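You operate a simulated robot arm through the tools that you are given. There is no shell and no other tool.

You run a simulated robot arm. Do the job below in one go: nothing can be reset, and whatever is moved stays where it is left.

TASK
Test D-ring 57 with the winch at a pull of 20, then unhook.
Fine: hook on, red lever to LOCK, wind till the pointer shows 20, lever to FREE, hook on the black mat; no other D-ring takes a pull.

Only the result counts: the job must be done as asked and must still hold three seconds after the hand-in. Knocking over, shifting, dropping, spilling or breaking anything else fails it.

THE ROBOT
A 7-joint arm with a two-finger gripper, fixed in place. Base frame: the origin is at the foot of the arm, x ahead of it, y to its left, z up. Readings come in cm, rad, newtons and seconds.
With the tool pointing down near the work surface it reaches from about 30 to 74 cm from the base axis. Its first joint turns from -2.897 to 2.897 rad. Payload 2.94 kg.
The TCP is the grasp point between the finger pads, 3 cm short of the fingertips. In the tool frame z runs along the fingers and y along their closing line. Largest opening 13.8 cm; the body of the gripper starts 10.9 cm behind the TCP.
Orientation is told as [roll, pitch, yaw] about the base's x, y, z axes, in that order, counted from this pose: with the fingers straight down and closing along the base's y, the tool's x points along the base's -x, its y along +y and its z along -z.

THE INTERFACE
- The arm moves only by the tool jog_arm. Its argument "targets" is a list of rows, each a list of 7 numbers: the finger opening in cm, from 0 to 13.8, then the shift along the tool's x, y, z in units of 50 mm (1.0 is 50 mm), then the turn, a rotation vector about the tool's x, y, z in units of 4 degrees (1.0 is 4 degrees). In form: [[fingers, x, y, z, rx, ry, rz], ...]. A call has 1 to 20 rows; each row shifts and turns the commanded pose from where the row before left it, along the tool's axes as they then stand. A call with a number of a shift or a turn outside -1 to 1 is refused whole. Rows are played at 5 a second. More than 5 cm and 0.15 rad between two rows, or a gripper value outside its range, and nothing of the call is played. Where a pose cannot be reached the arm comes as near as it can. A force on the tool above 40 N (or 10 N above the force at the start of the call, whichever is more), or a blocked arm, ends the call early, and 0.2 s more pass. The fingers move at their own pace and stop on an object; they squeeze with about 36 N. The grip force told is the motor's: it shows also when the fingers shut on nothing. Time passes only in rows, and 0.2 s behind the last, so rows that do not move let the fingers close. The reply holds the time, the measured pose of the TCP, the force on the tool along the base axes, the opening and the grip force, in the units named above and with some noise, with the torque about the TCP (base axes, N m) and any sound that the robot's microphone picked up.
- Cameras (640 x 400 px; columns grow to the right, rows downward): "scene" is fixed at [22.08, -65.13, 166.96]; the picture's right is [0.84, -0.55, 0.00], its down [-0.33, -0.50, -0.80] and it looks along [0.44, 0.67, -0.59] (base axes); focal length 316 px, centre (320, 200). "wrist" rides on the gripper at [7.1, 1.9, -14.6] in the tool frame; the picture's right is [-0.26, 0.96, 0.00], its down [-0.85, -0.23, -0.48] and it looks along [-0.46, -0.12, 0.88] (tool axes); focal length 280 px, centre (320, 200).
- get_image(camera): a new picture of that camera. No time passes.
- move_column(by): slides the trunk up (or, below 0, down) by that many cm; the arm rides with it, the base frame stays. It gives what a move gives, with no picture.
- pixel_to_xyz(camera, pixels): for up to 12 pixels [column, row] of the newest picture of that camera ("zoom" is the newest enlarged one), the place [x, y, z] in the base frame of the surface seen there, good to about 0.2 cm. No time passes.
- inspect(camera, box): a new picture of the part [left, top, right, bottom] of that camera's present view, enlarged. No time passes.
- sign_off(): hands the job in; it is judged then, once.

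Leave the gripper open and the arm clear of the work at the hand-in unless told otherwise.

The tools are called as a command line: name --pt "numbers of a row" for each row, then --argument value for the rest, lists and objects as JSON in quotes. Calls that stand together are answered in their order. jog_arm: Moves the arm, as the interface text tells. Its arguments: {"type":"object","properties":{"targets":{"type":"array"}},"required":["targets"]} The other tools are called the same way: move_column (by) slides the trunk up or down; get_image (camera) takes a picture; pixel_to_xyz (camera, pixels) gives the place of the surface under pixels of a picture; inspect (camera, box) takes an enlarged picture of a part of a camera's view; sign_off () hands the job in.

At the start:

```text
time: 0.0
tool_pos: [34.71, -7.05, 144.12]
tool_rot: [-0.001, 0.001, -0.001]
force: [0.5, 0.9, 0.1]
wrist_torque: [-0.02, 0.04, -0.01]
gripper_width: 13.79
gripper_force: 0.1
trunk travel left (down, up): [-42.5, 2.9]
```

scene: 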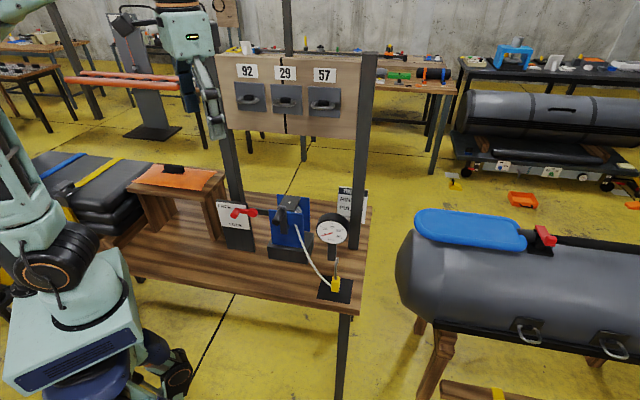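
wrist: 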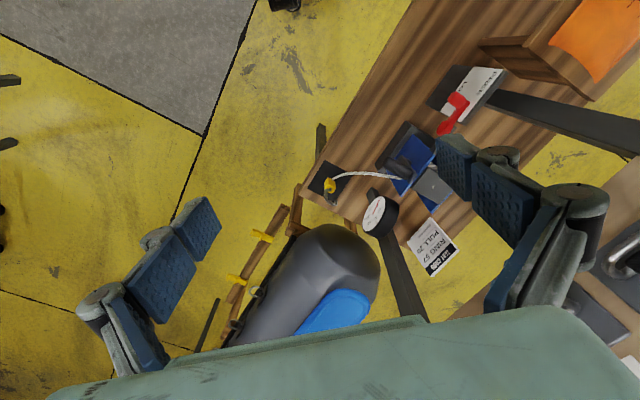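

The scene shows a bench with a board of three D-rings (92, 29, 57), a winch with a red lever, a gauge, a card, and a hook lying on a black mat around (335,287). I'll take enlarged views of these first.

inspect --camera "scene" --box '[200, 170, 380, 310]'

inspect --camera "scene" --box '[210, 45, 380, 150]'

inspect --camera "wrist" --box '[300, 50, 520, 290]'

```text
2.86 times, centred on (290, 240) of scene
```

zoom: 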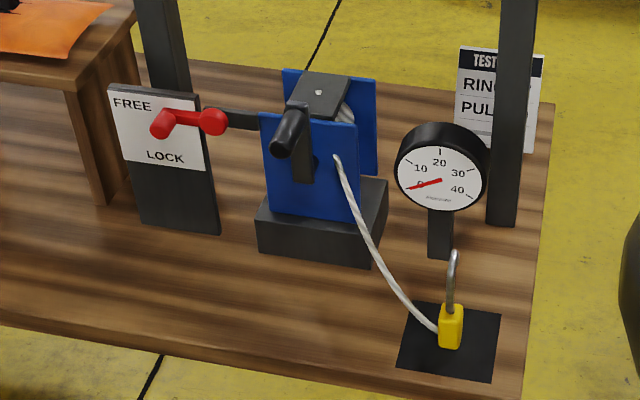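

```text
3.76 times, centred on (295, 98) of scene
```

zoom: 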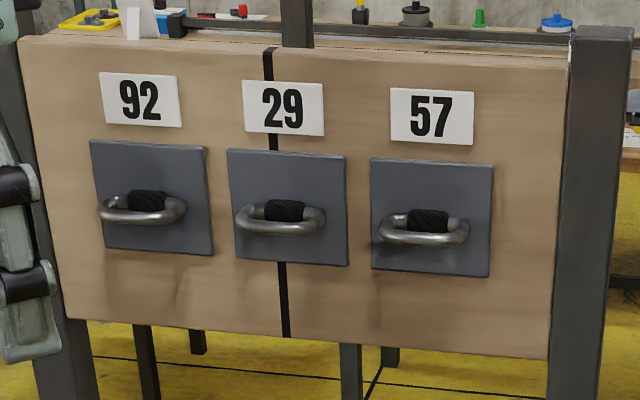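

```text
1.67 times, centred on (410, 170) of wrist
```

zoom: 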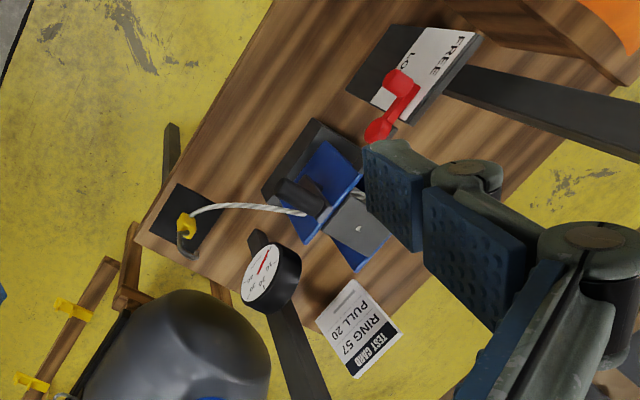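

The card reads "RING 57, PULL 20". Ring 57 is on the right of the board. Next I get the 3D positions of the main features from the scene picture.

get_image --camera "scene"

pixel_to_xyz --camera "scene" --pixels '[[336, 286], [337, 265], [320, 283], [352, 282], [344, 302], [318, 295], [235, 214], [254, 212], [285, 213], [333, 232], [325, 92], [325, 105]]'

pixel_to_xyz --camera "scene" --pixels '[[310, 89], [340, 91], [338, 116], [309, 114], [232, 60], [360, 65], [355, 138], [228, 128], [240, 240], [310, 250], [270, 250], [130, 200]]'

inspect --camera "scene" --box '[295, 80, 355, 120]'

```text
taken
```

scene: 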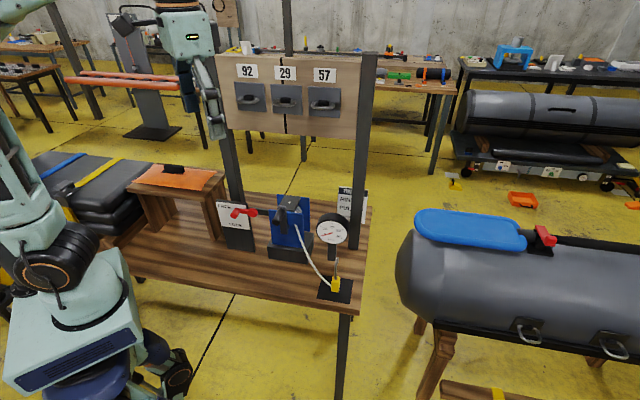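

```text
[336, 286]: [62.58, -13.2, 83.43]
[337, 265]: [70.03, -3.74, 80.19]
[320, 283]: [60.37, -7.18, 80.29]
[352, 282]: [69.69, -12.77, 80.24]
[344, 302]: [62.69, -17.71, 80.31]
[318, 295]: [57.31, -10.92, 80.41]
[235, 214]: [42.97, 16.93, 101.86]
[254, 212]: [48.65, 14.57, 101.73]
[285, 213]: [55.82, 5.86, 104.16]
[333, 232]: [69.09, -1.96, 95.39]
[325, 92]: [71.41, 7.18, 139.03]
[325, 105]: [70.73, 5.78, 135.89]
```

```text
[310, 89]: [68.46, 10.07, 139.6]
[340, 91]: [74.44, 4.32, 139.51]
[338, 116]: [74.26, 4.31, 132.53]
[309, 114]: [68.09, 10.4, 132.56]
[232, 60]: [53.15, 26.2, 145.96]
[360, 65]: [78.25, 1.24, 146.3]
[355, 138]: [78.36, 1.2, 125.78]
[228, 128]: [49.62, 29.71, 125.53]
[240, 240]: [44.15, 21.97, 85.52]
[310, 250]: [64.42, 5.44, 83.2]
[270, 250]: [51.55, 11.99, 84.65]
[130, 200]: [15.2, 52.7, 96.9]
```

```text
10.00 times, centred on (325, 100) of scene
```

zoom: 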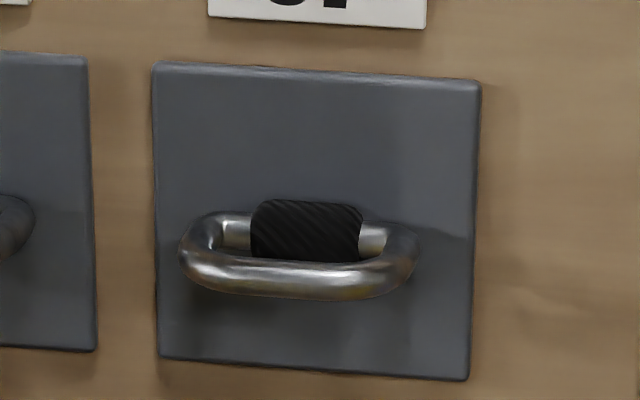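

Board runs along about (0.71,-0.70,0), facing (-0.7,-0.7,0). Now I read points on ring 57 from the zoom: front bar at (300,280), ends (195,255), (400,270), the back part with the black wrap at (305,230), and the plate.

pixel_to_xyz --camera "zoom" --pixels '[[300, 270], [250, 283], [360, 283], [190, 250], [408, 262], [305, 225], [305, 205], [235, 230], [300, 294], [370, 240], [310, 120], [310, 340]]'

inspect --camera "scene" --box '[310, 240, 370, 310]'

```text
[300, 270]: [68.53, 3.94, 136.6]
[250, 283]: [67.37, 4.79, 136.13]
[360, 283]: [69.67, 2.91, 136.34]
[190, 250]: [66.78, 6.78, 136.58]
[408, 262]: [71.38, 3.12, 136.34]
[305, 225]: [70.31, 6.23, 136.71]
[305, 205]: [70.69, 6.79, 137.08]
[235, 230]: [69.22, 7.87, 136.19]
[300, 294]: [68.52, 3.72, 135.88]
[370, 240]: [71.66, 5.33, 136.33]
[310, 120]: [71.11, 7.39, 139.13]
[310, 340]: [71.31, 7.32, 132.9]
```

```text
5.71 times, centred on (340, 275) of scene
```

zoom: 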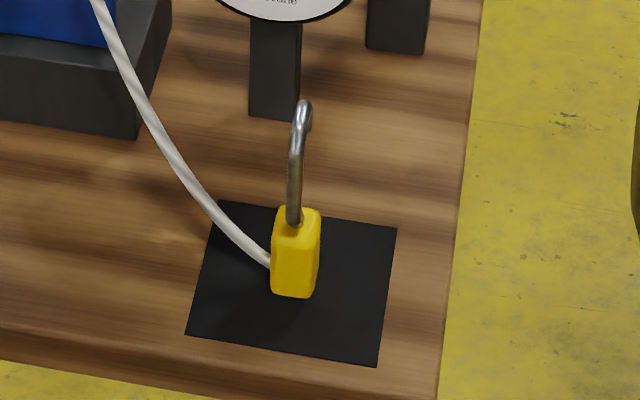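

The hook stands with its yellow block on the mat and the steel part upward. I read points on it: block front (295,260), block top (297,212), shank (295,180), top (303,105), tip (308,122).

pixel_to_xyz --camera "zoom" --pixels '[[290, 260], [312, 265], [305, 213], [290, 293], [295, 190], [296, 150], [300, 110], [307, 108], [309, 122], [298, 128], [275, 220], [268, 262]]'

pixel_to_xyz --camera "scene" --pixels '[[241, 213], [260, 212], [226, 208], [225, 230], [333, 236], [296, 207], [289, 200], [295, 192], [275, 240], [297, 232], [352, 200], [325, 285]]'

inspect --camera "scene" --box '[210, 185, 330, 260]'

```text
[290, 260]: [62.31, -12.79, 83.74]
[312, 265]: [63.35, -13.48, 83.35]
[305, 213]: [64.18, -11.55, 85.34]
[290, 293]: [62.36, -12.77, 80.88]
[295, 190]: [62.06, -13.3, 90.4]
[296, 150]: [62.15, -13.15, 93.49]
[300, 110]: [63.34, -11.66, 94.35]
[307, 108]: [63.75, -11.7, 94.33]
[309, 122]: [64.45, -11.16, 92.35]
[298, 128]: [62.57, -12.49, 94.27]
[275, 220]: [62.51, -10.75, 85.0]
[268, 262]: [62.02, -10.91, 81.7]
```

```text
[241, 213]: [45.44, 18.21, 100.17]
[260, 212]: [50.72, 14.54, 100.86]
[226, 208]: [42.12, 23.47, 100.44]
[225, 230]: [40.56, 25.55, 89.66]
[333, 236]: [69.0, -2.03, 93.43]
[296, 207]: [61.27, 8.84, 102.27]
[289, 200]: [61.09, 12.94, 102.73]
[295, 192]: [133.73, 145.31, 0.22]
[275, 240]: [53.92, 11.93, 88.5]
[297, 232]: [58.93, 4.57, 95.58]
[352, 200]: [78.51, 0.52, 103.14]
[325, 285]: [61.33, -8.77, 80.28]
```

```text
5.33 times, centred on (270, 222) of scene
```

zoom: 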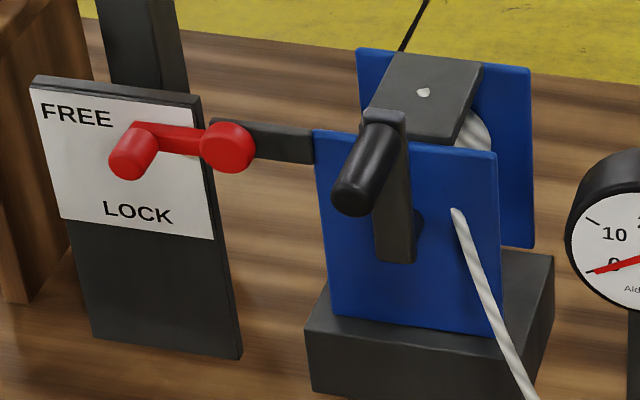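

The hook is an upside-down J. Its block spans z≈80–85, the shank is on the front side at (62.1,-13.2), the top is at z≈94.5, and the tip at (64.4,-11.2) points down on the board side. It can drop onto ring 57's front bar (68.5,3.9,136.2) from above if I hold the block from the front with the fingers tilted toward the board. I start by moving forward 15 cm and yawing 45°, well clear of everything.

jog_arm --pt "13.8 -1 0 0 0 0 0" --pt "13.8 -1 0 0 0 0 0" --pt "13.8 -1 0 0 0 0 0" --pt "13.8 0 0 0 0 0 -1" --pt "13.8 0 0 0 0 0 -1" --pt "13.8 0 0 0 0 0 -1" --pt "13.8 0 0 0 0 0 -1" --pt "13.8 0 0 0 0 0 -1" --pt "13.8 0 0 0 0 0 -1" --pt "13.8 0 0 0 0 0 -1" --pt "13.8 0 0 0 0 0 -1" --pt "13.8 0 0 0 0 0 -1" --pt "13.8 0 0 0 0 0 -1" --pt "13.8 0 0 0 0 0 -1" --pt "13.8 0 0 0 0 0 -0.25"

```text
time: 3.2
tool_pos: [48.19, -6.97, 144.11]
tool_rot: [-0.001, -0.002, 0.786]
force: [0.0, 0.1, 0.0]
wrist_torque: [-0.02, -0.03, 0.02]
gripper_width: 13.81
gripper_force: 0.1
out of reach, approached as far as the arm can: row 3
trunk travel left (down, up): [-42.5, 2.9]
```

The arm is near its upper reach here, and yaw is now 45°. I lower 10 cm and tilt the fingers toward the board by 50°. This is still 20+ cm from the board.

jog_arm --pt "13.8 0 0 1 0 0 0" --pt "13.8 0 0 1 0 0 0" --pt "13.8 0 0 0 0 -1 0" --pt "13.8 0 0 0 0 -1 0" --pt "13.8 0 0 0 0 -1 0" --pt "13.8 0 0 0 0 -1 0" --pt "13.8 0 0 0 0 -1 0" --pt "13.8 0 0 0 0 -1 0" --pt "13.8 0 0 0 0 -1 0" --pt "13.8 0 0 0 0 -1 0" --pt "13.8 0 0 0 0 -1 0" --pt "13.8 0 0 0 0 -1 0" --pt "13.8 0 0 0 0 -1 0" --pt "13.8 0 0 0 0 -1 0" --pt "13.8 0 0 0 0 -0.5 0"

get_image --camera "wrist"

get_image --camera "scene"

```text
time: 6.4
tool_pos: [48.52, -7.06, 134.04]
tool_rot: [-0.003, -0.875, 0.785]
force: [-0.3, 0.1, 0.4]
wrist_torque: [-0.03, -0.02, -0.02]
gripper_width: 13.77
gripper_force: 0.1
trunk travel left (down, up): [-42.5, 2.9]
```

```text
taken
```

wrist: 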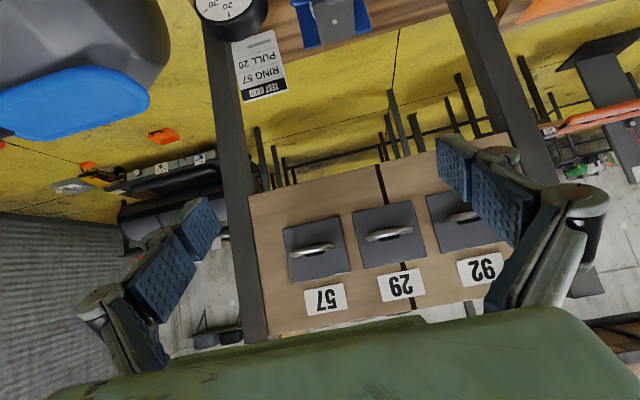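

```text
taken
```

scene: 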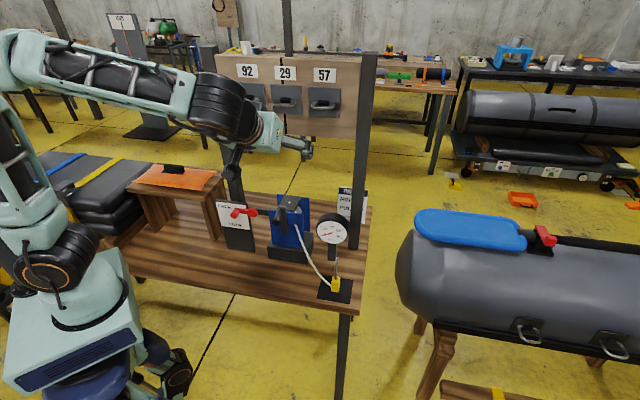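

The tilted pose was reached. Path below is clear (TCP at d≈29 in front of the bench contents, which start at d≈34), so I lower the trunk 36 cm for a close look at the winch and hook.

move_column --by -36

get_image --camera "wrist"

get_image --camera "scene"

```text
time: 9.9
tool_pos: [48.32, -7.06, 97.92]
tool_rot: [-0.001, -0.873, 0.786]
force: [0.9, -0.4, -0.4]
wrist_torque: [0.0, -0.02, 0.0]
gripper_width: 13.81
gripper_force: 0.1
trunk travel left (down, up): [-6.5, 38.9]
```

```text
taken
```

wrist: 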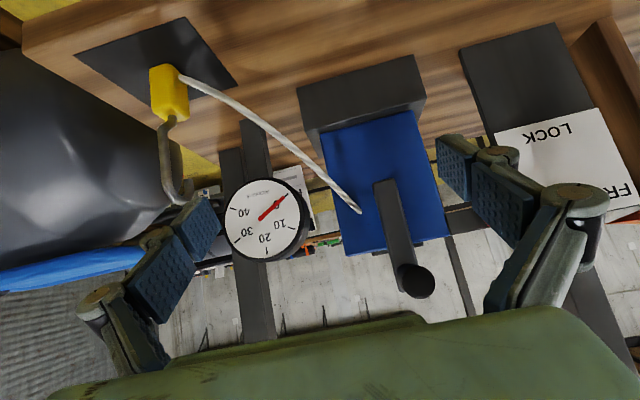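

```text
taken
```

scene: 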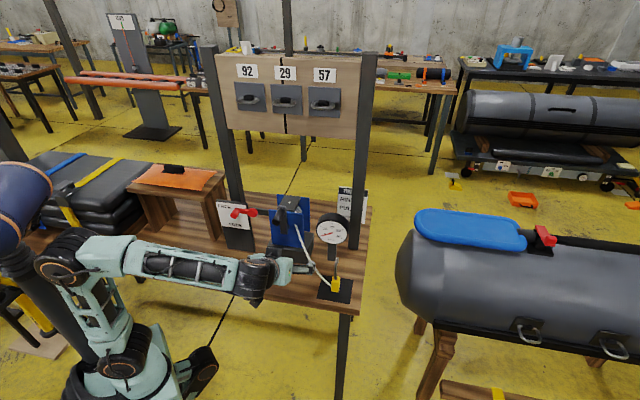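

Clear upside-down view: hook at (168,93)–(180,200), gauge at (266,218), crank at (395,230), LOCK/FREE plate at right. I zoom on the hook and the crank.

inspect --camera "wrist" --box '[340, 100, 460, 310]'

pixel_to_xyz --camera "zoom" --pixels '[[300, 270], [330, 315], [365, 370], [355, 340], [270, 275], [235, 250], [260, 200], [200, 100], [420, 200]]'

inspect --camera "wrist" --box '[70, 10, 250, 210]'

```text
1.90 times, centred on (400, 205) of wrist
```

zoom: 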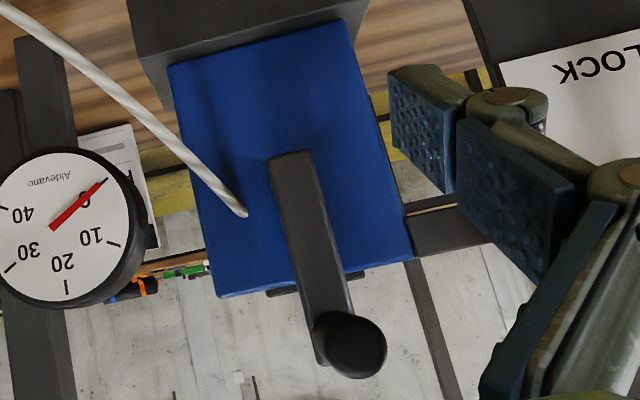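

```text
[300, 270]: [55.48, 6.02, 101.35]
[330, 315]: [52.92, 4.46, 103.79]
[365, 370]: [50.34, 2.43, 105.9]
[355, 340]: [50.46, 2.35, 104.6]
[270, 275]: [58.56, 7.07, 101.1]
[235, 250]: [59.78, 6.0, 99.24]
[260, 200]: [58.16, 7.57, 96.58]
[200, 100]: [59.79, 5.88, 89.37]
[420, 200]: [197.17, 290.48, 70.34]
```

```text
2.00 times, centred on (160, 110) of wrist
```

zoom: 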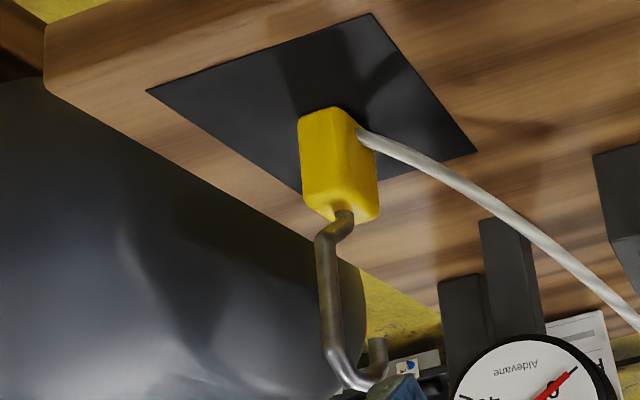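

The shank leaves the block's top centre, runs forward and up, and bends back over, with a short tip at zoom (378,345). I read these points.

pixel_to_xyz --camera "zoom" --pixels '[[313, 150], [350, 160], [313, 205], [365, 210], [345, 195], [343, 222], [325, 270], [335, 340], [358, 380], [378, 345], [362, 140], [335, 112]]'

pixel_to_xyz --camera "wrist" --pixels '[[77, 48], [187, 17], [238, 86], [136, 121], [414, 281], [410, 270], [395, 180], [403, 245], [380, 190], [365, 210], [325, 145], [245, 170]]'

```text
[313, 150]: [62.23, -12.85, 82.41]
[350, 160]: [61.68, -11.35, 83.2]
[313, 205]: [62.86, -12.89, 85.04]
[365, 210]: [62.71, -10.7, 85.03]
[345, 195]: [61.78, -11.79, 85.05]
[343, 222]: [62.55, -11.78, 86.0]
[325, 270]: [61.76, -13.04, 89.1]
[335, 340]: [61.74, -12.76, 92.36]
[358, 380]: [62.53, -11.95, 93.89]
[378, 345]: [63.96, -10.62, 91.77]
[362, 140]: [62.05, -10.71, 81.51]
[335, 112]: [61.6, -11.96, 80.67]
```

```text
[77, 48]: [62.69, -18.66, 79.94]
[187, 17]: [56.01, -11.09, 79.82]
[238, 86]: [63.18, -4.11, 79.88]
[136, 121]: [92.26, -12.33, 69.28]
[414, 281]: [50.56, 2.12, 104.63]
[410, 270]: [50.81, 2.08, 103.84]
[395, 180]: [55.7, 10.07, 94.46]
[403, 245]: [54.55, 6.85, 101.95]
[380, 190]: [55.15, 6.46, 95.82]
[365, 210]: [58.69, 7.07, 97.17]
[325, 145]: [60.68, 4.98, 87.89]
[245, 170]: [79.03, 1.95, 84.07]
```

Board-aligned coordinates (D into the board, S to the right): block centre is D≈36, S≈52.95, z 80–85. The ring bar is at D≈51.5, S≈45.3. I'll grip the block at z≈84, above the rope's attachment, with fingers 30° below horizontal. First I lower the trunk 6.4 cm, which keeps the full upward travel for the lift.

move_column --by -6.4

jog_arm --pt "13.8 0 0 0 0 -1 0" --pt "13.8 0 0 0 0 -1 0" --pt "13.8 0 0 0 0 -0.5 0" --pt "9 0 -0.9 -0.3 0 0 0" --pt "5 0 -0.9 0 0 0 0" --pt "5 0 -0.9 0 0 0 0"

get_image --camera "wrist"

get_image --camera "scene"

```text
time: 10.9
tool_pos: [48.43, -7.05, 91.51]
tool_rot: [0.0, -0.873, 0.786]
force: [-0.1, 0.4, -0.2]
wrist_torque: [0.03, 0.02, -0.03]
gripper_width: 13.81
gripper_force: 0.1
trunk travel left (down, up): [-0.1, 45.3]
```

```text
time: 12.3
tool_pos: [56.87, -17.52, 92.15]
tool_rot: [-0.002, -1.048, 0.788]
force: [-1.2, 1.5, 1.5]
wrist_torque: [-0.06, 0.03, -0.08]
gripper_width: 5.01
gripper_force: 0.1
trunk travel left (down, up): [-0.1, 45.3]
```

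```text
taken
```

wrist: 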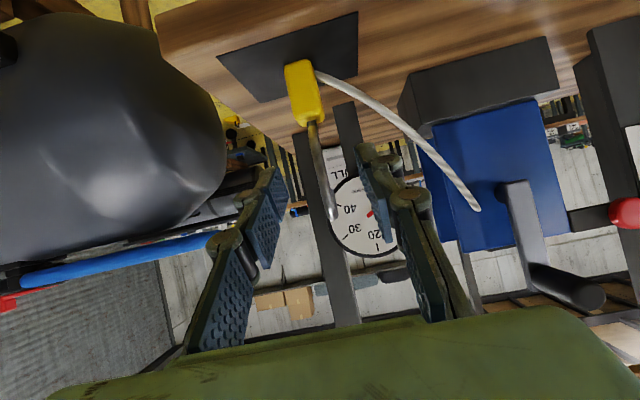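

```text
taken
```

scene: 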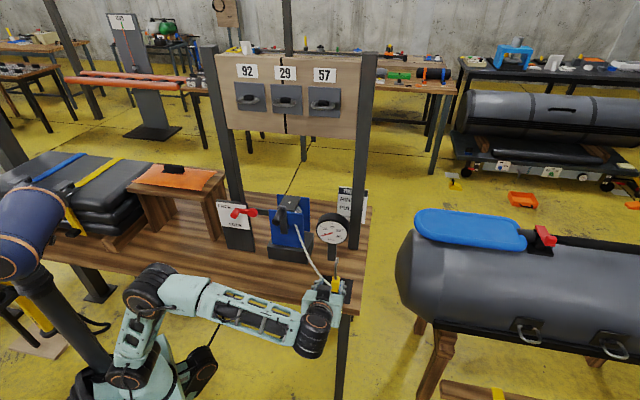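

TCP is at D=27.8, S=52.6, z=92.2, with the fingers open 5 cm. The block is at (303,92) in the wrist picture. I zoom in to refine its position and heading.

inspect --camera "wrist" --box '[240, 30, 400, 230]'

pixel_to_xyz --camera "wrist" --pixels '[[290, 75], [291, 95], [297, 120], [305, 90], [312, 75], [316, 95], [321, 115], [314, 122], [318, 160], [325, 190], [333, 205], [336, 214]]'

```text
2.00 times, centred on (320, 130) of wrist
```

zoom: 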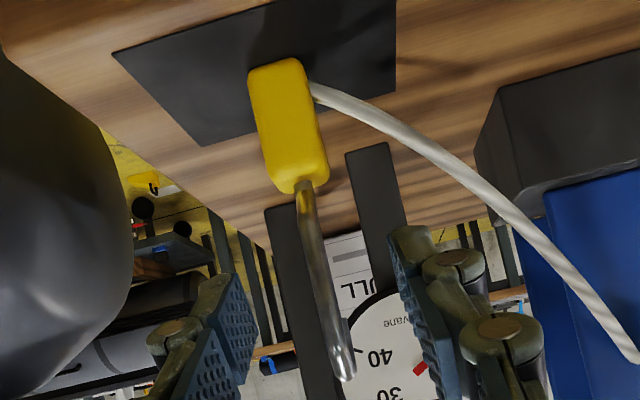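

```text
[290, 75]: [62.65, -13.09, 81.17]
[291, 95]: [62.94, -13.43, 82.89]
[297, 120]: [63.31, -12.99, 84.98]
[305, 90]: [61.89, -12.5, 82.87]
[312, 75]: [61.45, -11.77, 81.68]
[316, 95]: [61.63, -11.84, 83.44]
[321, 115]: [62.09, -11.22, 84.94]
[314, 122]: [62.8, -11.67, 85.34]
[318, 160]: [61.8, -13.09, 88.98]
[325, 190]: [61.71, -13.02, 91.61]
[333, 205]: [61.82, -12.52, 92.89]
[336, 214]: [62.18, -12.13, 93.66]
```

Front face of the block is at D≈35.0, S 51.6–54.2. I check where the rope runs near the block, at pixels (322,76)–(400,120), so the left finger clears it.

pixel_to_xyz --camera "wrist" --pixels '[[323, 76], [330, 80], [340, 83], [352, 88], [365, 93], [380, 103], [400, 117], [420, 137], [440, 158], [470, 200], [335, 222]]'

```text
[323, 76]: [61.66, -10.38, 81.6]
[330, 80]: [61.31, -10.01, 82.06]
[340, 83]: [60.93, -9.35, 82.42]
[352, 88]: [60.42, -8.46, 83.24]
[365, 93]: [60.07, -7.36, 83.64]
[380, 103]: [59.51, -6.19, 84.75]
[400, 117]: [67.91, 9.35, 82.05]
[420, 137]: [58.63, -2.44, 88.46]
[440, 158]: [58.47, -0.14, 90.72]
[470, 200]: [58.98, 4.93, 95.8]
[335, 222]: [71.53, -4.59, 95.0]
```

Rope rises to the left at z≈82, D≈36.4. I'll grip slightly higher (TCP z 84.4) with the opening at 4.2 cm so the left finger stays above it. First I align and go about halfway along the tool axis.

jog_arm --pt "4.2 0.266 -0.06 0 0 0 0" --pt "4.2 0.266 0 0 0 0 0" --pt "4.2 0 0 0.4 0 0 0" --pt "4.2 0 0 0.4 0 0 0" --pt "4.2 0 0 0.4 0 0 0" --pt "4.2 0 0 0 0 0 0"

get_image --camera "wrist"

inspect --camera "scene" --box '[290, 240, 370, 310]'

```text
time: 13.7
tool_pos: [60.03, -15.02, 87.09]
tool_rot: [-0.001, -1.047, 0.784]
force: [-0.9, 0.0, 0.3]
wrist_torque: [0.02, -0.02, 0.01]
gripper_width: 4.23
gripper_force: 0.0
trunk travel left (down, up): [-0.1, 45.3]
```

```text
taken
```

wrist: 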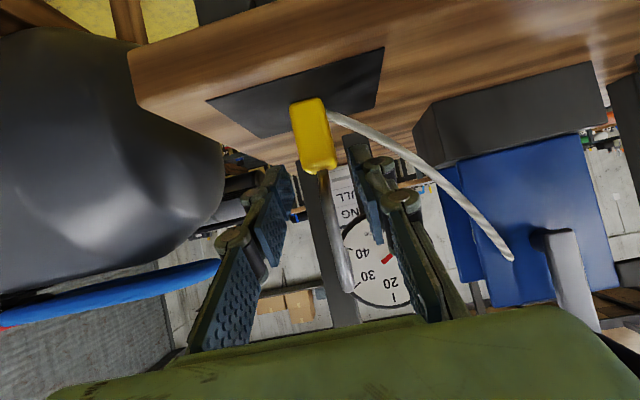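

```text
5.71 times, centred on (330, 275) of scene
```

zoom: 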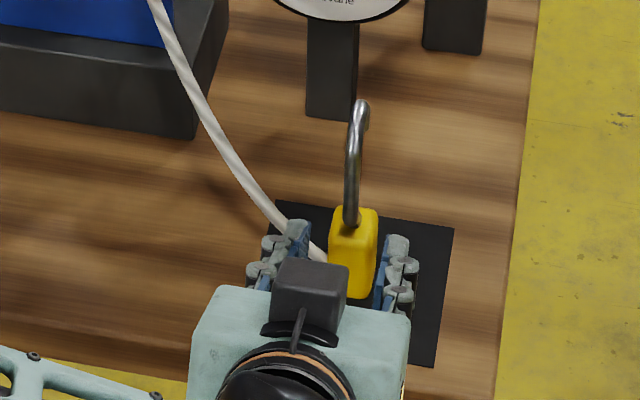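

Aligned; the block lies between the fingers. I advance the last 4.9 cm along the tool axis, slowly.

jog_arm --pt "4.2 0.03 0.03 0.25 0 0 0" --pt "4.2 0.03 0 0.25 0 0 0" --pt "4.2 0 0 0.25 0 0 0" --pt "4.2 0 0 0.22 0 0 0" --pt "4.2 0 0 0 0 0 0"

get_image --camera "wrist"

inspect --camera "scene" --box '[290, 240, 370, 310]'

```text
time: 14.9
tool_pos: [62.85, -12.07, 84.37]
tool_rot: [0.0, -1.047, 0.787]
force: [0.1, 0.1, 0.5]
wrist_torque: [-0.04, 0.01, -0.01]
gripper_width: 4.2
gripper_force: 0.1
trunk travel left (down, up): [-0.1, 45.3]
```

```text
taken
```

wrist: 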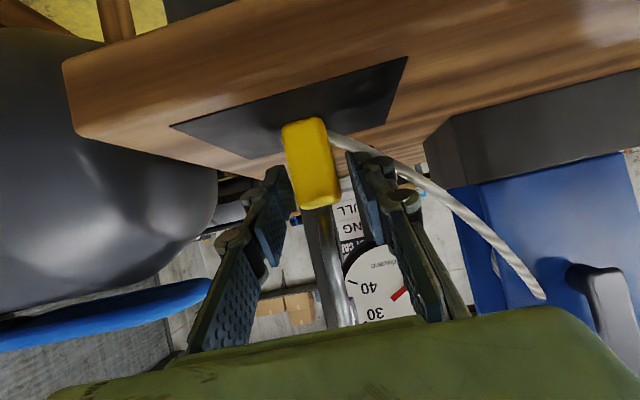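

```text
5.71 times, centred on (330, 275) of scene
```

zoom: 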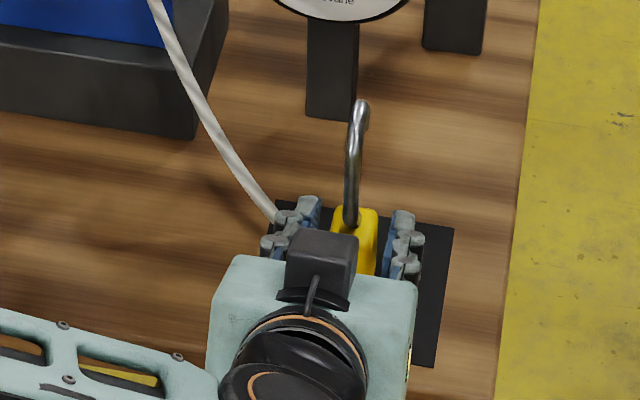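

The block is between the pads at TCP (62.85,-12.07,84.37). I close the gripper now.

jog_arm --pt "0 0 0 0 0 0 0" --pt "0 0 0 0 0 0 0" --pt "0 0 0 0 0 0 0" --pt "0 0 0 0 0 0 0"

get_image --camera "wrist"

```text
time: 15.9
tool_pos: [62.66, -12.06, 84.39]
tool_rot: [0.0, -1.048, 0.784]
force: [-0.6, 0.3, -0.1]
wrist_torque: [-0.02, 0.06, 0.0]
gripper_width: 2.53
gripper_force: 36.2
trunk travel left (down, up): [-0.1, 45.3]
```

```text
taken
```

wrist: 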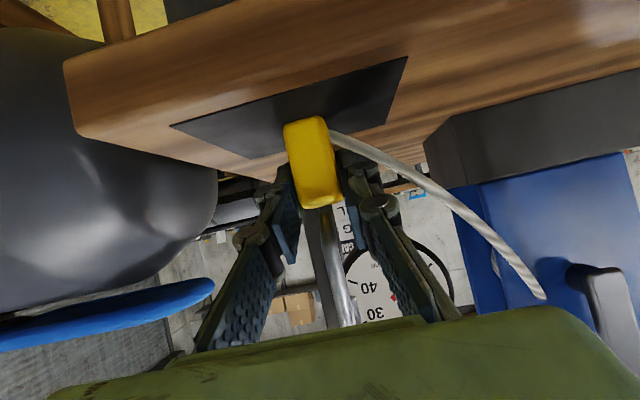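

Gripped at 2.53 cm with 36 N. I lift 4 cm with the trunk and check that the rope pays out.

move_column --by 4

get_image --camera "wrist"

get_image --camera "scene"

```text
time: 16.8
tool_pos: [62.73, -12.07, 88.24]
tool_rot: [0.002, -1.046, 0.785]
force: [-0.5, -1.0, -1.8]
wrist_torque: [-0.01, 0.01, 0.02]
gripper_width: 2.55
gripper_force: 35.6
trunk travel left (down, up): [-4.1, 41.3]
```

```text
taken
```

wrist: 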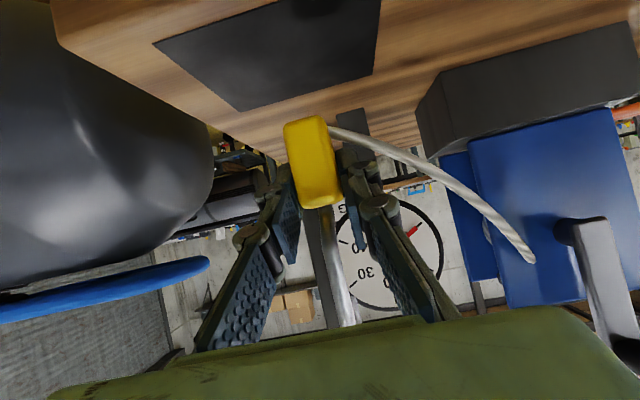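

```text
taken
```

scene: 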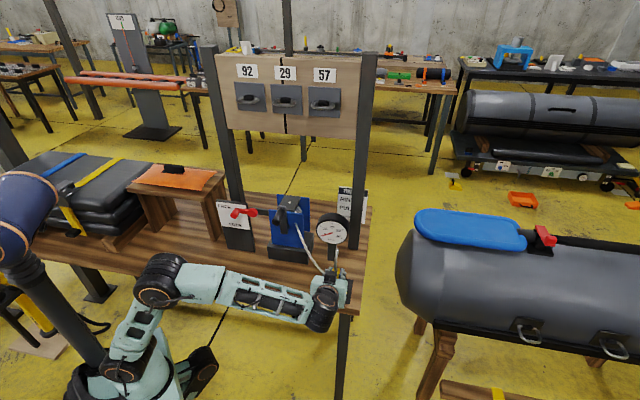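

Hook is lifted, the gauge still reads 0, and force is only ~2 N. Before raising further I check where the arm's elbow and forearm are relative to the bench edge.

pixel_to_xyz --camera "scene" --pixels '[[160, 275], [200, 282], [250, 292], [320, 315], [135, 335], [240, 288], [350, 310], [200, 262], [120, 250]]'

```text
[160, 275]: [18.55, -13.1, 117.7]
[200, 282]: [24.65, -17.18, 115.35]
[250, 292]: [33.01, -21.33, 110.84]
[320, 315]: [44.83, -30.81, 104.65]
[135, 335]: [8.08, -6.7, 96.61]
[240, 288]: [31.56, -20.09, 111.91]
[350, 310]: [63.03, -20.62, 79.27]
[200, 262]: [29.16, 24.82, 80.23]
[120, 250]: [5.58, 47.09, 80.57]
```

The elbow is well above the bench (z≈117), so raising is safe. I raise the trunk 20 cm, then the rest.

move_column --by 20

get_image --camera "scene"

```text
time: 18.9
tool_pos: [62.66, -12.03, 108.46]
tool_rot: [0.0, -1.046, 0.786]
force: [1.0, -0.4, -1.4]
wrist_torque: [-0.01, 0.0, -0.03]
gripper_width: 2.51
gripper_force: 36.1
trunk travel left (down, up): [-24.1, 21.3]
```

```text
taken
```

scene: 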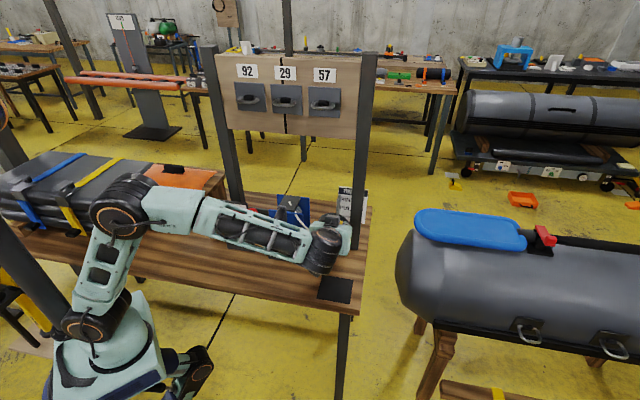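

Going well, with low force. I raise the remaining 21.2 cm.

move_column --by 21.2

get_image --camera "scene"

get_image --camera "wrist"

```text
time: 21.2
tool_pos: [62.73, -12.07, 129.63]
tool_rot: [0.0, -1.047, 0.785]
force: [0.0, -0.1, -2.0]
wrist_torque: [0.0, 0.03, 0.02]
gripper_width: 2.52
gripper_force: 35.9
trunk travel left (down, up): [-45.3, 0.1]
```

```text
taken
```

scene: 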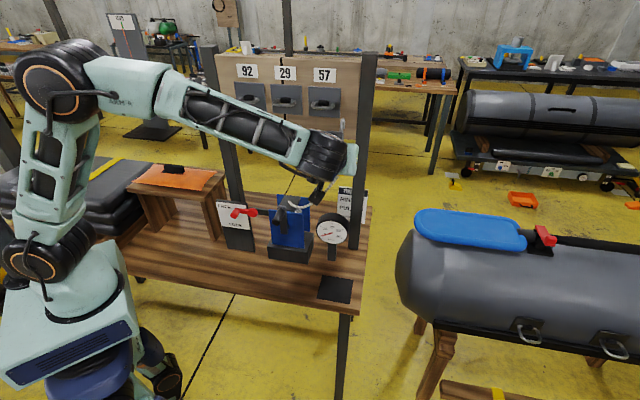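

```text
taken
```

wrist: 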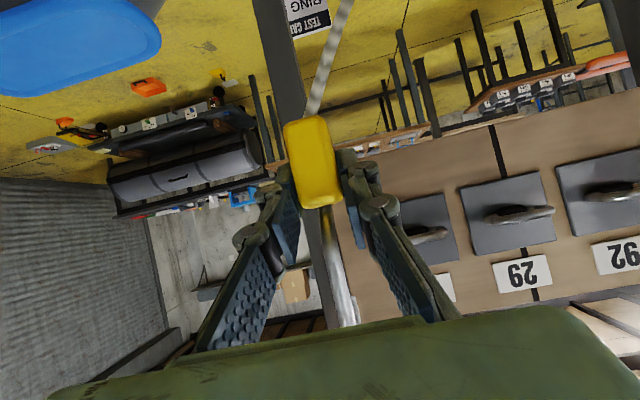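

The hook is carried high: TCP at D=35.8, S=52.9, z=129.6. I raise 2.4 cm, shift 7.6 cm left to ring 57's centre line, and go 9 cm toward the board, stopping short of the ring to look.

jog_arm --pt "0 -0.208 0 -0.12 0 0 0" --pt "0 -0.208 0 -0.12 0 0 0" --pt "0 0 0.38 0 0 0 0" --pt "0 0 0.38 0 0 0 0" --pt "0 0 0.38 0 0 0 0" --pt "0 0 0.38 0 0 0 0" --pt "0 -0.23 0 0.3985 0 0 0" --pt "0 -0.23 0 0.3985 0 0 0" --pt "0 -0.23 0 0.3985 0 0 0" --pt "0 -0.23 0 0.3985 0 0 0" --pt "0 0 0 0 0 0 0"

get_image --camera "wrist"

inspect --camera "scene" --box '[280, 70, 380, 200]'

```text
time: 23.6
tool_pos: [63.77, -0.04, 132.03]
tool_rot: [0.003, -1.048, 0.784]
force: [-0.2, 0.4, -1.3]
wrist_torque: [-0.03, 0.05, -0.01]
gripper_width: 2.56
gripper_force: 35.7
trunk travel left (down, up): [-45.3, 0.1]
```

```text
taken
```

wrist: 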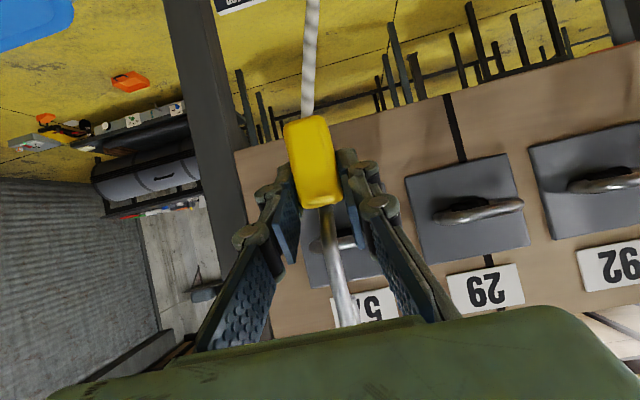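

```text
3.08 times, centred on (330, 135) of scene
```

zoom: 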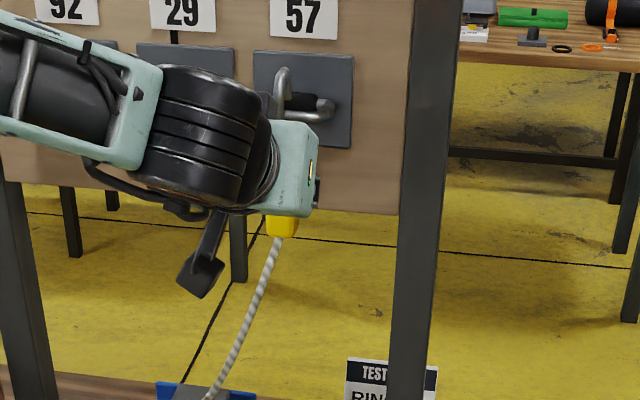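

TCP at D=45.1, S=45.1, z=132. The scene camera still sees the hook top at about (373→ scene (322,95)) and the ring. I zoom in there to measure both.

inspect --camera "scene" --box '[305, 85, 345, 115]'

inspect --camera "wrist" --box '[260, 180, 420, 330]'

```text
13.33 times, centred on (325, 100) of scene
```

zoom: 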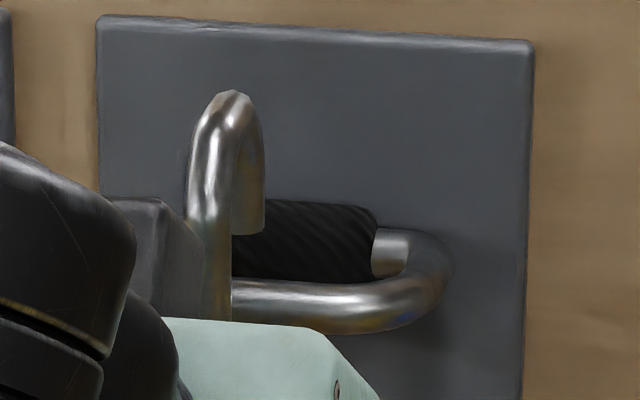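

```text
2.67 times, centred on (340, 255) of wrist
```

zoom: 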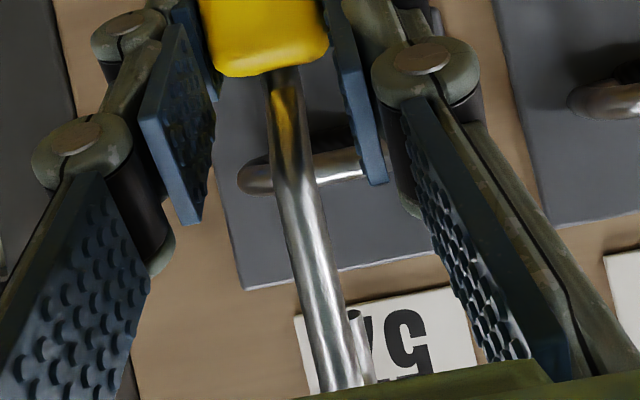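

I re-take the scene zoom as the newest enlarged picture and read the hook top, tip bottom (250,228), shank and ring points.

inspect --camera "scene" --box '[305, 85, 345, 115]'

pixel_to_xyz --camera "zoom" --pixels '[[232, 100], [205, 160], [205, 220], [215, 290], [250, 180], [248, 225], [258, 200], [300, 220], [320, 290], [320, 315], [400, 300], [430, 255]]'

pixel_to_xyz --camera "zoom" --pixels '[[360, 210], [360, 260], [390, 240], [390, 270], [300, 270], [280, 285], [340, 325], [440, 120], [440, 370], [255, 230], [240, 150], [225, 93]]'

```text
13.33 times, centred on (325, 100) of scene
```

zoom: 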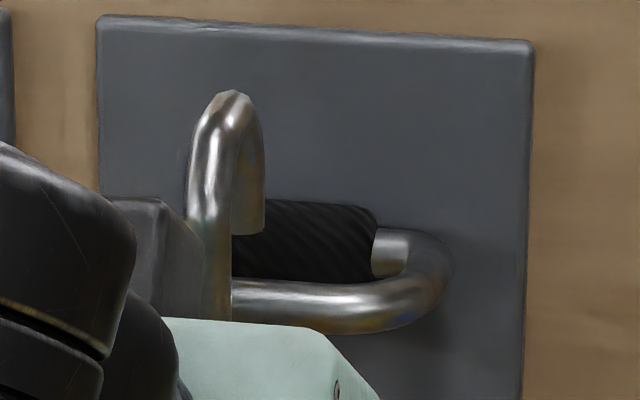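

```text
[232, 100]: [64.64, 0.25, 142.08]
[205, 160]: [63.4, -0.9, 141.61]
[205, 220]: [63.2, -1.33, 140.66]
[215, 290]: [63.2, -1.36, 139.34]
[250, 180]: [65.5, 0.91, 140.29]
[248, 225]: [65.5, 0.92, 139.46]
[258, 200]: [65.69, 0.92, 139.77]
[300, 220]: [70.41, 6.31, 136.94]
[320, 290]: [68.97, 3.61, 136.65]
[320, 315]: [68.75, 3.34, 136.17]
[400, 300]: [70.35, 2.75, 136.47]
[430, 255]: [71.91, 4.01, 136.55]
```

```text
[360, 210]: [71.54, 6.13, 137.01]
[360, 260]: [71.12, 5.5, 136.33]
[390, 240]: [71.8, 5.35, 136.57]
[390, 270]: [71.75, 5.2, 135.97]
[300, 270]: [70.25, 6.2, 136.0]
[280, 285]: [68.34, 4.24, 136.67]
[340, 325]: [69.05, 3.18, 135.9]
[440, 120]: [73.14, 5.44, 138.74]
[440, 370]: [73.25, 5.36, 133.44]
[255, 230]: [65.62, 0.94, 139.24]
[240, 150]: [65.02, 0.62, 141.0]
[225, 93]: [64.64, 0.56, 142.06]
```

Measured: hook tip centre is D≈47.3 (TCP+2.3), bottom z≈139.2. The ring's front bar is D 50.95–52.05, top z≈136.7, and the wrap face is D≈54.05. I want the tip at D≈53.05, so I move 5.7 cm toward the board at this height.

jog_arm --pt "0 -0.1425 0 0.2468 0 0 0" --pt "0 -0.1425 0 0.2468 0 0 0" --pt "0 -0.1425 0 0.2468 0 0 0" --pt "0 -0.1425 0 0.2468 0 0 0" --pt "0 0 0 0 0 0 0"

inspect --camera "scene" --box '[305, 80, 345, 110]'

pixel_to_xyz --camera "zoom" --pixels '[[270, 120], [280, 180], [290, 200], [240, 200], [235, 250], [330, 310], [300, 290], [240, 160]]'

get_image --camera "wrist"

```text
time: 24.8
tool_pos: [68.06, 3.7, 132.09]
tool_rot: [0.002, -1.047, 0.784]
force: [-0.1, -0.1, -1.1]
wrist_torque: [-0.02, 0.01, 0.0]
gripper_width: 2.52
gripper_force: 35.8
trunk travel left (down, up): [-45.3, 0.1]
```

```text
13.33 times, centred on (325, 95) of scene
```

zoom: 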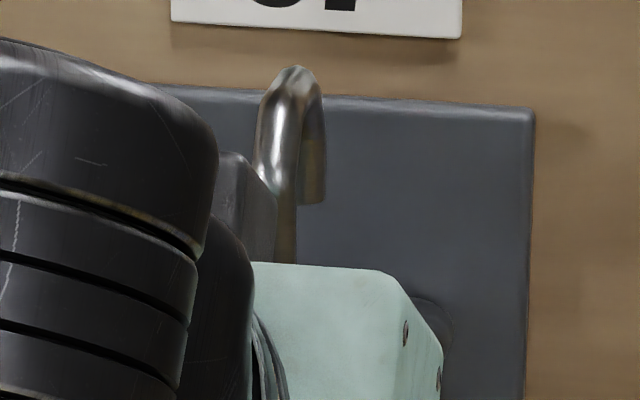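

```text
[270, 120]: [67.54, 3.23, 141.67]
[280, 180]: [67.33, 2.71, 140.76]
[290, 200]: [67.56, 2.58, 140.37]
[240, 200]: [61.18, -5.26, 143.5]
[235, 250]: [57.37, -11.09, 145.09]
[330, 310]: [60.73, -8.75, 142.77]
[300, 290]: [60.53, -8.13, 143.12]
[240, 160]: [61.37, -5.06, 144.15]
```

```text
taken
```

wrist: 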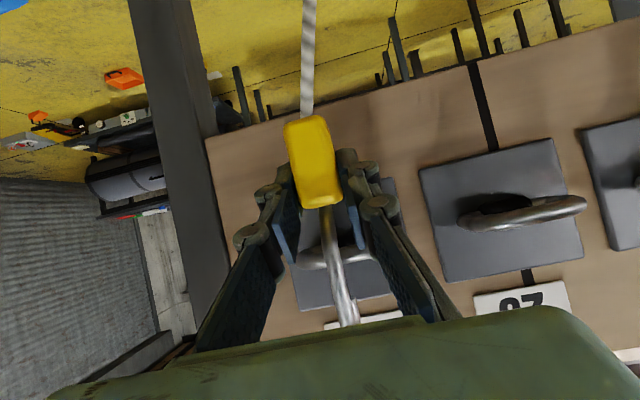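

TCP is at D=50.74, S=45.5, and the hook is over the ring as planned. I lower in half-cm steps by 3 cm, watching the force, so the tip should enter between bar and wrap.

jog_arm --pt "0 0.0866 0 0.05 0 0 0" --pt "0 0.0866 0 0.05 0 0 0" --pt "0 0.0866 0 0.05 0 0 0" --pt "0 0.0866 0 0.05 0 0 0" --pt "0 0.0866 0 0.05 0 0 0" --pt "0 0.0866 0 0.05 0 0 0"

inspect --camera "scene" --box '[305, 85, 345, 115]'

inspect --camera "wrist" --box '[260, 180, 420, 330]'

```text
time: 26.2
tool_pos: [68.03, 3.79, 129.01]
tool_rot: [0.0, -1.048, 0.786]
force: [-0.1, -0.8, -2.6]
wrist_torque: [-0.05, 0.03, 0.0]
gripper_width: 2.53
gripper_force: 35.6
trunk travel left (down, up): [-45.3, 0.1]
```

```text
13.33 times, centred on (325, 100) of scene
```

zoom: 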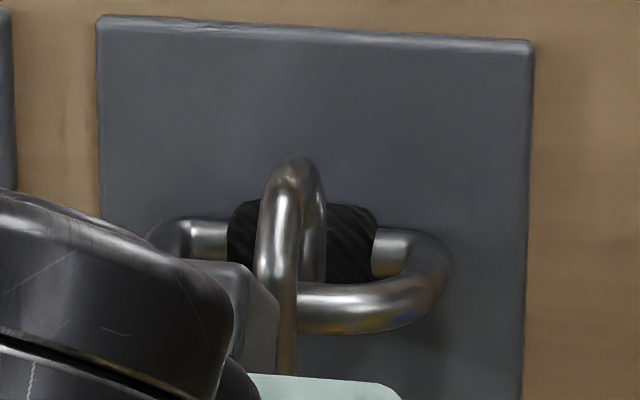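

```text
2.67 times, centred on (340, 255) of wrist
```

zoom: 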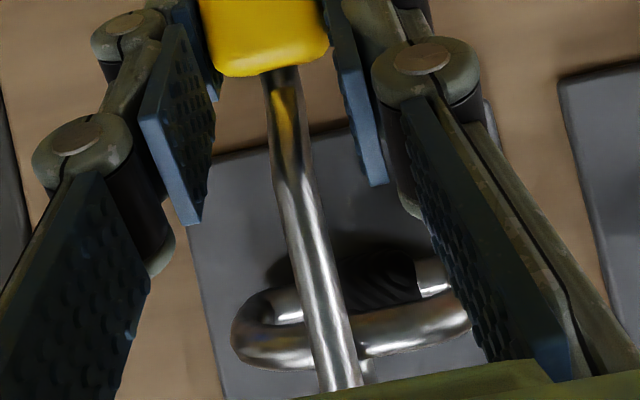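

The tip is now inside the ring (scene zoom: the tip at (312,270) passes behind the front bar). I lower gently another 1.4 cm.

jog_arm --pt "0 0.06 0 0.035 0 0 0" --pt "0 0.06 0 0.035 0 0 0" --pt "0 0.06 0 0.035 0 0 0" --pt "0 0.06 0 0.035 0 0 0" --pt "0 0 0 0 0 0 0"

inspect --camera "scene" --box '[305, 85, 345, 115]'

```text
time: 27.4
tool_pos: [67.92, 3.93, 127.53]
tool_rot: [0.0, -1.049, 0.785]
force: [0.2, 0.1, -0.9]
wrist_torque: [-0.02, 0.03, 0.04]
gripper_width: 2.52
gripper_force: 35.9
trunk travel left (down, up): [-45.3, 0.1]
```

```text
13.33 times, centred on (325, 100) of scene
```

zoom: 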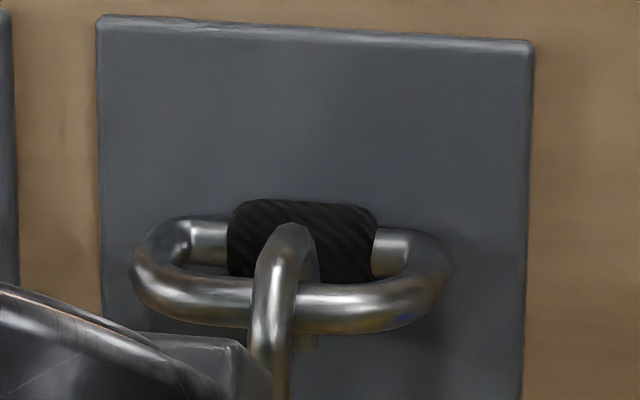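

The hook is well over the bar, and its tip shows beneath at (305,340). I lower in small steps until the weight transfers (force change).

jog_arm --pt "0 0.035 0 0.02 0 0 0" --pt "0 0.035 0 0.02 0 0 0" --pt "0 0 0 0 0 0 0"

inspect --camera "scene" --box '[305, 85, 345, 115]'

pixel_to_xyz --camera "zoom" --pixels '[[288, 240], [272, 290], [340, 290], [340, 315], [200, 285], [310, 340], [305, 345]]'

```text
time: 28.2
tool_pos: [68.02, 3.83, 127.48]
tool_rot: [-0.004, -1.05, 0.787]
force: [4.3, 0.3, 11.1]
wrist_torque: [-0.03, 0.31, -0.02]
gripper_width: 2.53
gripper_force: 36.1
trunk travel left (down, up): [-45.3, 0.1]
```

```text
13.33 times, centred on (325, 100) of scene
```

zoom: 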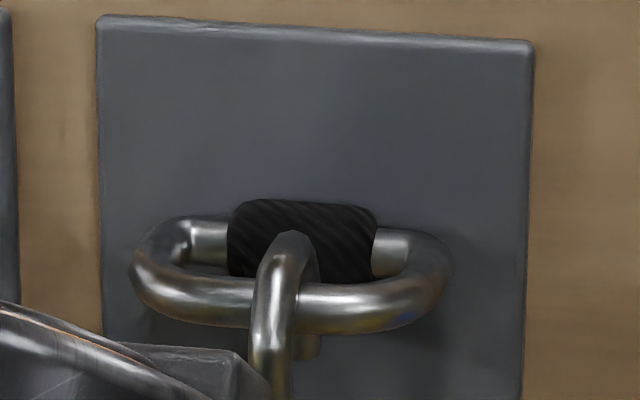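

```text
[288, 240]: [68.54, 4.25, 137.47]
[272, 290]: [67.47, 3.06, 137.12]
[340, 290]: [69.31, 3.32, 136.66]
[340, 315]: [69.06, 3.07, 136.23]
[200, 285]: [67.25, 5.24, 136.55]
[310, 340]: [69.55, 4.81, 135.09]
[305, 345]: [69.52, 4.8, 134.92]
```

Contact: +11 N up, so the hook is seated on ring 57's bar. I ease up 1 mm, then open the fingers to 5 cm.

jog_arm --pt "0 -0.0173 0 -0.01 0 0 0" --pt "0 0 0 0 0 0 0" --pt "3.2 0 0 0 0 0 0" --pt "5 0 0 0 0 0 0" --pt "5 0 0 0 0 0 0" --pt "5 0 0 0 0 0 0"

inspect --camera "scene" --box '[295, 80, 355, 120]'

get_image --camera "wrist"

```text
time: 29.6
tool_pos: [67.77, 3.89, 127.38]
tool_rot: [0.0, -1.049, 0.786]
force: [0.5, -0.8, -0.4]
wrist_torque: [0.03, -0.02, 0.01]
gripper_width: 5.0
gripper_force: 0.1
trunk travel left (down, up): [-45.3, 0.1]
```

```text
10.00 times, centred on (325, 100) of scene
```

zoom: 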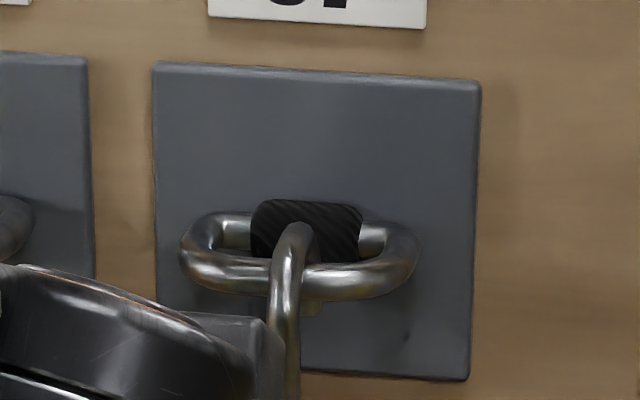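

```text
taken
```

wrist: 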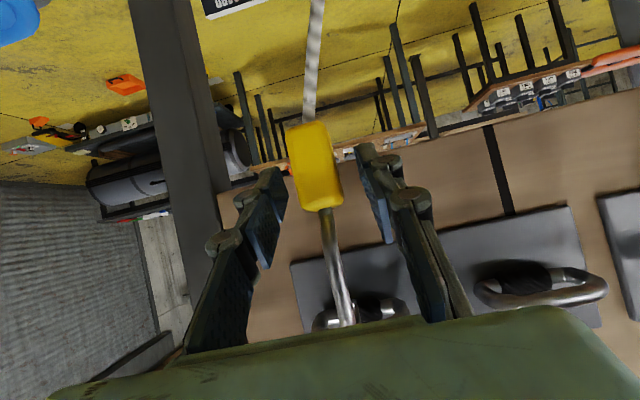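

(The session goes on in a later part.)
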